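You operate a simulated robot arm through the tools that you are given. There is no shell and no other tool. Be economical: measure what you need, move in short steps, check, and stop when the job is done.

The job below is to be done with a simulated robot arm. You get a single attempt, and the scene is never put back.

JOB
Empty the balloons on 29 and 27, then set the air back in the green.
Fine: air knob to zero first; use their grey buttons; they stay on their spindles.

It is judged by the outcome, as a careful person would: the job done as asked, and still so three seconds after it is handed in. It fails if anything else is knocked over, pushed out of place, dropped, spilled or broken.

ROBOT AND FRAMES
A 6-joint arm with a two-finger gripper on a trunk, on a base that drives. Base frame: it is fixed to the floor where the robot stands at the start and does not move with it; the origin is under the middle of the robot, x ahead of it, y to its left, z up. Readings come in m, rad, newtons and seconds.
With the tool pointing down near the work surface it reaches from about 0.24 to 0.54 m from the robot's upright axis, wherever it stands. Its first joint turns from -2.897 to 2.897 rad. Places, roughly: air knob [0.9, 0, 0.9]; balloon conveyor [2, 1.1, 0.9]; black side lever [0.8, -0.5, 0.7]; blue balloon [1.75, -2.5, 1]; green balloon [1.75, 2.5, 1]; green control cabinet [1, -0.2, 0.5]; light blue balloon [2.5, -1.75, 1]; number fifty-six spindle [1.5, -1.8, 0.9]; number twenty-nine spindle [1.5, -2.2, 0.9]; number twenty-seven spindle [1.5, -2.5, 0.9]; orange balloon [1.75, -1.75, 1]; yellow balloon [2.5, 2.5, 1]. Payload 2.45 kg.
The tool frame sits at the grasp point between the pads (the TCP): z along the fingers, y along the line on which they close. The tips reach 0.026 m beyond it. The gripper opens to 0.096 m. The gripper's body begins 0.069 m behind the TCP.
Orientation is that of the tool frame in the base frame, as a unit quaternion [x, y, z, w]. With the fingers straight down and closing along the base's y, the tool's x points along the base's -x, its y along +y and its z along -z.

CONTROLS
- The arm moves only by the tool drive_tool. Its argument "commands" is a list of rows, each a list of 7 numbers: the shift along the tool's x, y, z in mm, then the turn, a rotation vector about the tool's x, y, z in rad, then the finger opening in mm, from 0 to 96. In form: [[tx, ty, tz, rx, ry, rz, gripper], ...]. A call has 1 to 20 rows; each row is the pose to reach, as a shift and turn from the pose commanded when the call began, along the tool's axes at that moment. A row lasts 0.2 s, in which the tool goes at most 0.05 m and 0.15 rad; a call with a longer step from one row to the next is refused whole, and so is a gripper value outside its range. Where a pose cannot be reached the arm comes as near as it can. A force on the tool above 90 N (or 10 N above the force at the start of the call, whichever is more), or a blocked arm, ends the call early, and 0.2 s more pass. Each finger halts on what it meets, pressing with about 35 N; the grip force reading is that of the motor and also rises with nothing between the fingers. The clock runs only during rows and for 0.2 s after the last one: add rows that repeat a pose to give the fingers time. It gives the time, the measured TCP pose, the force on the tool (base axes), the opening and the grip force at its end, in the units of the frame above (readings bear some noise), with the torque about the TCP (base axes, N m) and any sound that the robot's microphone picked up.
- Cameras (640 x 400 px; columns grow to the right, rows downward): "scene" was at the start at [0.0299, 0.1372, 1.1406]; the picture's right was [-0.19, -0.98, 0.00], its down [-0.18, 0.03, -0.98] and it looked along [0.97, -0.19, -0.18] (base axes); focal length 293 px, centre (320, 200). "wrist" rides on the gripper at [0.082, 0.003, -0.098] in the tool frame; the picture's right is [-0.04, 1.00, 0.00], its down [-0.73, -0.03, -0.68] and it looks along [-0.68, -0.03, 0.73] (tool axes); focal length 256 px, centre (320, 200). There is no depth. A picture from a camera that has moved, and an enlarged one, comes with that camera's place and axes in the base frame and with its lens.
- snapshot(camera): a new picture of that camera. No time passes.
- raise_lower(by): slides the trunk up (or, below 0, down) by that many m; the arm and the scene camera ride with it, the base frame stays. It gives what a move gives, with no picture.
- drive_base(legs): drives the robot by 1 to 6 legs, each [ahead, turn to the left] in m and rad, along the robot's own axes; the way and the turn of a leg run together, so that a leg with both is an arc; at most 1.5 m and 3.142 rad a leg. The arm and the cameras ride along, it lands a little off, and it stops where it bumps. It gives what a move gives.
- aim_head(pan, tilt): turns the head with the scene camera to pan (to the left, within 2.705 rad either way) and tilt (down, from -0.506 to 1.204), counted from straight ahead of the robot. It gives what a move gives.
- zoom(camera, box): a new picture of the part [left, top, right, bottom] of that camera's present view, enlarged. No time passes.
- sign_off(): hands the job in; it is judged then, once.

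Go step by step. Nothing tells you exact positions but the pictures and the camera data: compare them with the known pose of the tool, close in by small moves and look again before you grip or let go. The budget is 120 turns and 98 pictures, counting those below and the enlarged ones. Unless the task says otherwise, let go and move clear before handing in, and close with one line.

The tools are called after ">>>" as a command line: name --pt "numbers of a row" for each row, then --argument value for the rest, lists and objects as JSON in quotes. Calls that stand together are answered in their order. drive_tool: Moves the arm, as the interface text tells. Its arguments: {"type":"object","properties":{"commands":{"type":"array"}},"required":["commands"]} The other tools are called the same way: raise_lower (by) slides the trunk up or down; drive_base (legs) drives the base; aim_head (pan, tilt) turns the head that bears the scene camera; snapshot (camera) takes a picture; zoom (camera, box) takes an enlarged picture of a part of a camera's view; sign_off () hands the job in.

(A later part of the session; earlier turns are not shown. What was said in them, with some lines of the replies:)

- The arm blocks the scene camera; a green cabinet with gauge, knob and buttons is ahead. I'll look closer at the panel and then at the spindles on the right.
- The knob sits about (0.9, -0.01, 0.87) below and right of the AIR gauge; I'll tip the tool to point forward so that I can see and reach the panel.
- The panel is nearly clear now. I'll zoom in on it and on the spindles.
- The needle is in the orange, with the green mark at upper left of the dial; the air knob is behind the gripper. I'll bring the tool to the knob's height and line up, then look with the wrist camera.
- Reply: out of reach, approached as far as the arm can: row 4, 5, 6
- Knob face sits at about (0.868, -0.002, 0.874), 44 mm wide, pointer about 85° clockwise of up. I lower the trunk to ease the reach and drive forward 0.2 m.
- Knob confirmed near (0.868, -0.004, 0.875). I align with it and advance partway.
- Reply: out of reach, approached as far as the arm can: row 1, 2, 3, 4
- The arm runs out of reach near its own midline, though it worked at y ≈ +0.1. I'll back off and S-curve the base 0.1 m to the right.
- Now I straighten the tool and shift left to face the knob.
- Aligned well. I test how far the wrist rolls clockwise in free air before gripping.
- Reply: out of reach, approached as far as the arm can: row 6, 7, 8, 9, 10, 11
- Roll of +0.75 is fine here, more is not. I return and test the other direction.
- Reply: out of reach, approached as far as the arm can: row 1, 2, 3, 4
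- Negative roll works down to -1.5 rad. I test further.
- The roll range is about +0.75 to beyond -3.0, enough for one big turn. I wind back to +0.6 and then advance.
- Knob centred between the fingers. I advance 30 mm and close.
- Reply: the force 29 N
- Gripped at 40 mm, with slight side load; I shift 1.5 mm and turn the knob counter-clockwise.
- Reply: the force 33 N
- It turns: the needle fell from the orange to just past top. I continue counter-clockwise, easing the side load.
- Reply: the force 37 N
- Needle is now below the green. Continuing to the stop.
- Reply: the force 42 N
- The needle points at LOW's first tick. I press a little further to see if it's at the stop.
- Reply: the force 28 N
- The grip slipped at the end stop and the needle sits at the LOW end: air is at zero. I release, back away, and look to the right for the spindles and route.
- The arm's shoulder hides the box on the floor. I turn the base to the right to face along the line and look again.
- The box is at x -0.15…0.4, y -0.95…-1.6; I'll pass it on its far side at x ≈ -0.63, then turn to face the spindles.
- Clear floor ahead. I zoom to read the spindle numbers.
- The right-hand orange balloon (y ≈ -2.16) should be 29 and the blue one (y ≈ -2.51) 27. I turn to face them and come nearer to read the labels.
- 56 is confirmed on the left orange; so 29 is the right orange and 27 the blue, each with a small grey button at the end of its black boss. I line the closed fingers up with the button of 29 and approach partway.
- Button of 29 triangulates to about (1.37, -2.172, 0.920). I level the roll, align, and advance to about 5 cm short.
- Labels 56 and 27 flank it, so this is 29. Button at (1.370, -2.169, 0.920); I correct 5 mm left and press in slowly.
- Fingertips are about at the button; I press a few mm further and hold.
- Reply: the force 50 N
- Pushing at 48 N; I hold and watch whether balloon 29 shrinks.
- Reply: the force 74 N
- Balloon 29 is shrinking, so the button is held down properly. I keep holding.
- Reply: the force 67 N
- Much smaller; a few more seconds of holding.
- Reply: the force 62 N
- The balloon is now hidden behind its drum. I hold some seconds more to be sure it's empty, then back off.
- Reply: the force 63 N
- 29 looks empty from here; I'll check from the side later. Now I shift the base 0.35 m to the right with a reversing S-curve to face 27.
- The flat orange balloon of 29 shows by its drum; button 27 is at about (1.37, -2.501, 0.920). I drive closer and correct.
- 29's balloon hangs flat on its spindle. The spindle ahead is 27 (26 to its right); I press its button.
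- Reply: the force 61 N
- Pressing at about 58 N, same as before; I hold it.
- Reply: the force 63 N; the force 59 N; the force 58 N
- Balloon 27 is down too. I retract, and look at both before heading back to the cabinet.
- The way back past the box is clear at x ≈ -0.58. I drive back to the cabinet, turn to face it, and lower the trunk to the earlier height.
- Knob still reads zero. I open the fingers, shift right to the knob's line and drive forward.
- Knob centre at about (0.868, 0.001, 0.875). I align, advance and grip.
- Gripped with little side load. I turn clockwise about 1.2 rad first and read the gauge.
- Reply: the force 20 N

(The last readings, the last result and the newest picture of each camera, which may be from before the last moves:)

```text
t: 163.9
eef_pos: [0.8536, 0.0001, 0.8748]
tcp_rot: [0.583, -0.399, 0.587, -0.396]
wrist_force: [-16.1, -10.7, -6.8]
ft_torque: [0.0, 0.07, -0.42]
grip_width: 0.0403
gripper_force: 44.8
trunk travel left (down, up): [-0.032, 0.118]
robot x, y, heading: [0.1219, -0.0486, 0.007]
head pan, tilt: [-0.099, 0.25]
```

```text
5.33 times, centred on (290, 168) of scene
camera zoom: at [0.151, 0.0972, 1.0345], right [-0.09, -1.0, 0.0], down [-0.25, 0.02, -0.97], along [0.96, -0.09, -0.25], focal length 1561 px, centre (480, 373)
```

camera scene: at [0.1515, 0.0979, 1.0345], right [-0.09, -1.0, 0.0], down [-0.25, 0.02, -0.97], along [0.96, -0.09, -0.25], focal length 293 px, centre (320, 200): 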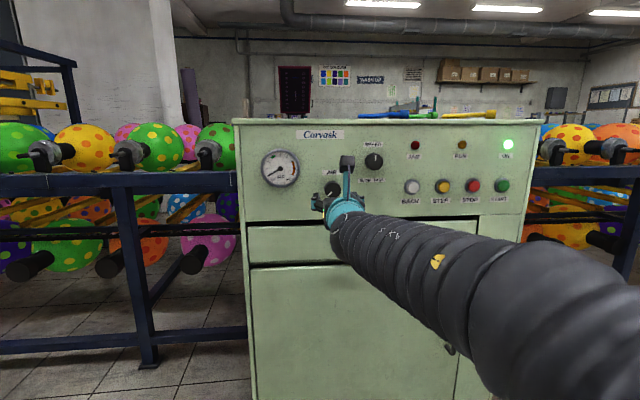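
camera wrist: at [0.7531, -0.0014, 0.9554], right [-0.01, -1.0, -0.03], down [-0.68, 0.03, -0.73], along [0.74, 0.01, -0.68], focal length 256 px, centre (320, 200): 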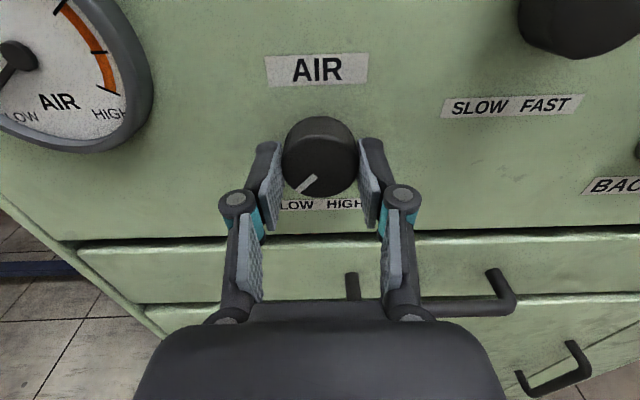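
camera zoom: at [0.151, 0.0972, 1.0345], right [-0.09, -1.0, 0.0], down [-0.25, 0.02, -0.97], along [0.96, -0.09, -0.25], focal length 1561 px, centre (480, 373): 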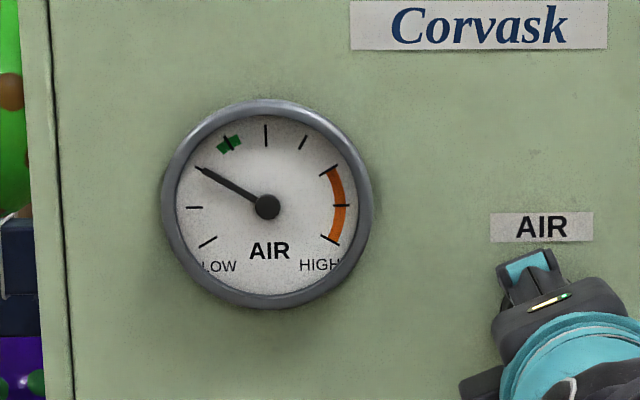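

Needle at -60°, green at about -31°; I turn another 0.56 rad.

>>> drive_tool --pt "0 0 0 0 0 0.15 28" --pt "0 0 0 0 0 0.3 28" --pt "0 0 0 0 0 0.45 28" --pt "0 0 0 0 0 0.56 28" --pt "0 0 0 0 0 0.56 28" --pt "0 0 0 0 0 0.56 28"

>>> zoom --camera "scene" --box '[250, 140, 310, 195]'

```text
t: 165.3
eef_pos: [0.8538, 0.0008, 0.875]
tcp_rot: [-0.449, 0.545, -0.455, 0.542]
wrist_force: [7.5, -7.1, 5.5]
ft_torque: [0.0, -0.15, -0.16]
grip_width: 0.0404
gripper_force: 44.7
trunk travel left (down, up): [-0.032, 0.118]
robot x, y, heading: [0.1217, -0.0474, 0.004]
head pan, tilt: [-0.099, 0.25]
```

```text
7.27 times, centred on (280, 168) of scene
camera zoom: at [0.1518, 0.0972, 1.0347], right [-0.09, -1.0, 0.0], down [-0.25, 0.02, -0.97], along [0.96, -0.09, -0.25], focal length 2128 px, centre (611, 436)
```

zoom: 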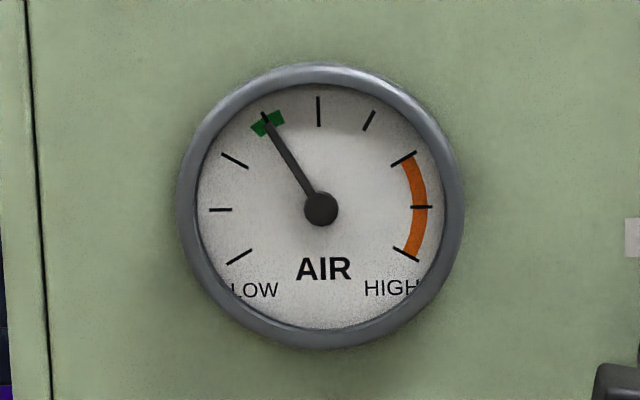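

The needle is centred in the green. I open the fingers and back straight out, then check.

>>> drive_tool --pt "0 0 0 0 0 0 50" --pt "0 0 0 0 0 0 70" --pt "0 0 0 0 0 0 72" --pt "0 0 -40 0 0 0 72" --pt "0 0 -80 0 0 0 72" --pt "0 0 -120 0 0 0 72" --pt "0 0 -120 0 0 0 72"

>>> drive_base --legs '[[-0.3, 0]]'

>>> snapshot --camera "scene"

>>> zoom --camera "scene" --box '[240, 120, 400, 220]'

>>> zoom --camera "scene" --box '[480, 110, 640, 210]'

```text
t: 166.9
eef_pos: [0.7321, 0.0019, 0.8736]
tcp_rot: [-0.451, 0.545, -0.456, 0.541]
wrist_force: [-0.3, 0.1, 0.3]
ft_torque: [0.02, 0.03, 0.01]
grip_width: 0.072
gripper_force: 0.1
trunk travel left (down, up): [-0.032, 0.118]
robot x, y, heading: [0.1203, -0.0454, 0.001]
head pan, tilt: [-0.099, 0.25]
```

```text
t: 169.0
eef_pos: [0.428, 0.0014, 0.8743]
tcp_rot: [-0.451, 0.544, -0.456, 0.541]
wrist_force: [-0.4, 1.0, -0.2]
ft_torque: [-0.03, 0.0, -0.03]
grip_width: 0.0721
gripper_force: 0.2
trunk travel left (down, up): [-0.032, 0.118]
robot x, y, heading: [-0.1814, -0.0507, 0.009]
head pan, tilt: [-0.099, 0.25]
```

```text
29 pictures are left
camera scene: at [-0.1532, 0.0963, 1.0345], right [-0.09, -1.0, 0.0], down [-0.25, 0.02, -0.97], along [0.96, -0.09, -0.25], focal length 293 px, centre (320, 200)
```

scene: 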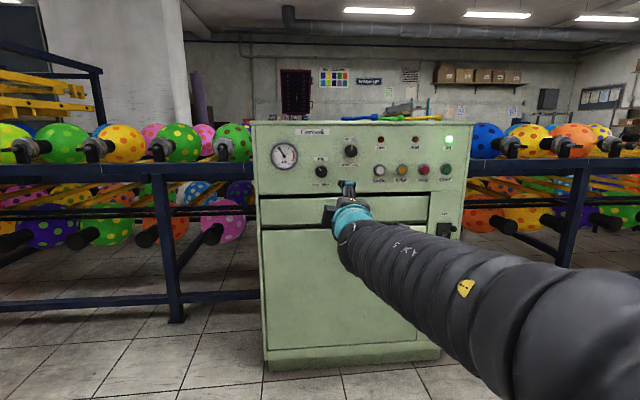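

```text
4.00 times, centred on (320, 170) of scene
camera zoom: at [-0.1532, 0.0963, 1.0345], right [-0.09, -1.0, 0.0], down [-0.25, 0.02, -0.97], along [0.96, -0.09, -0.25], focal length 1170 px, centre (320, 320)
```

zoom: 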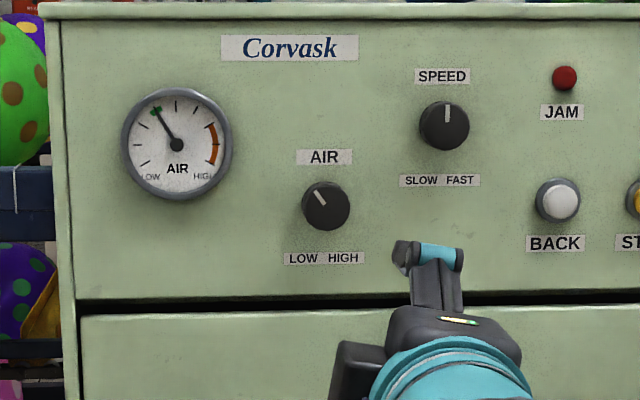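

```text
4.00 times, centred on (560, 160) of scene
camera zoom: at [-0.1532, 0.0963, 1.0345], right [-0.09, -1.0, 0.0], down [-0.25, 0.02, -0.97], along [0.96, -0.09, -0.25], focal length 1170 px, centre (-640, 360)
```

zoom: 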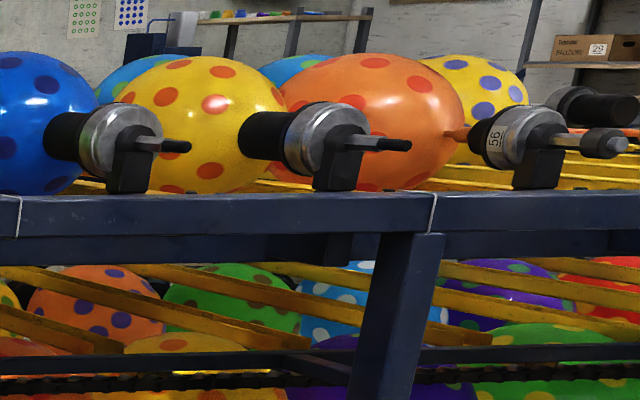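

The needle rests in the green and 56 is untouched. One last look at 29 and 27, now that the air is back on.

>>> aim_head --pan -0.9 --tilt 0.15

>>> zoom --camera "scene" --box '[220, 120, 420, 220]'

```text
t: 170.1
eef_pos: [0.4283, 0.0005, 0.8742]
tcp_rot: [-0.452, 0.543, -0.455, 0.542]
wrist_force: [-1.0, 0.6, 0.0]
ft_torque: [-0.01, -0.02, 0.03]
grip_width: 0.0721
gripper_force: 0.1
trunk travel left (down, up): [-0.032, 0.118]
robot x, y, heading: [-0.1825, -0.0521, 0.004]
head pan, tilt: [-0.901, 0.15]
```

```text
3.20 times, centred on (320, 170) of scene
camera zoom: at [-0.1879, 0.0327, 1.0437], right [-0.78, -0.63, 0.0], down [-0.09, 0.12, -0.99], along [0.62, -0.77, -0.15], focal length 936 px, centre (320, 296)
```

zoom: 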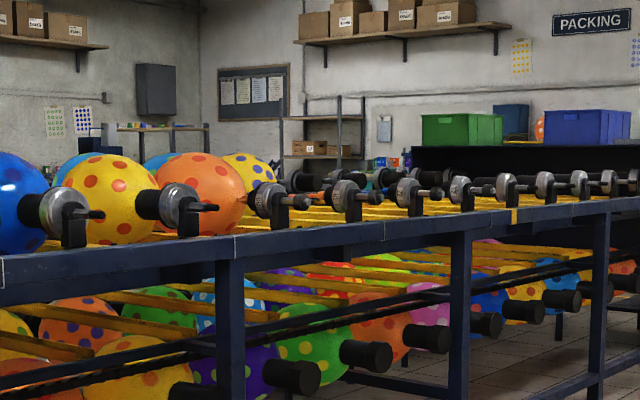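

>>> zoom --camera "scene" --box '[295, 160, 355, 200]'

```text
10.00 times, centred on (325, 180) of scene
camera zoom: at [-0.1879, 0.0327, 1.0437], right [-0.78, -0.63, 0.0], down [-0.09, 0.12, -0.99], along [0.62, -0.77, -0.15], focal length 2926 px, centre (270, 400)
```

zoom: 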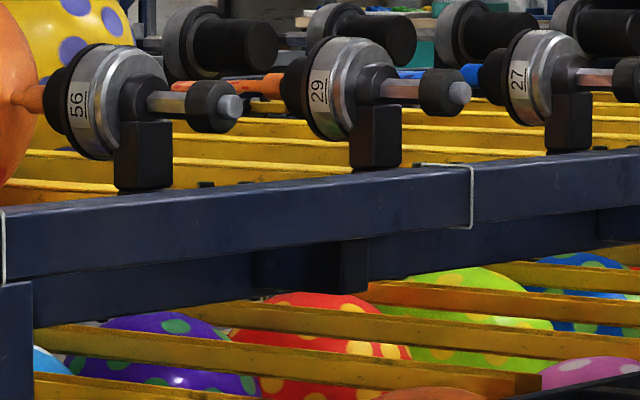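

Both balloons hang flat on spindles 29 and 27, and the buttons are out again. The air is in the green and the arm is clear, so I hand in.

>>> sign_off

```text
The job is handed in.
```

I turned the air knob to zero, emptied the balloons on 29 and 27 with their grey buttons (both are still on their spindles), and set the air back in the green.
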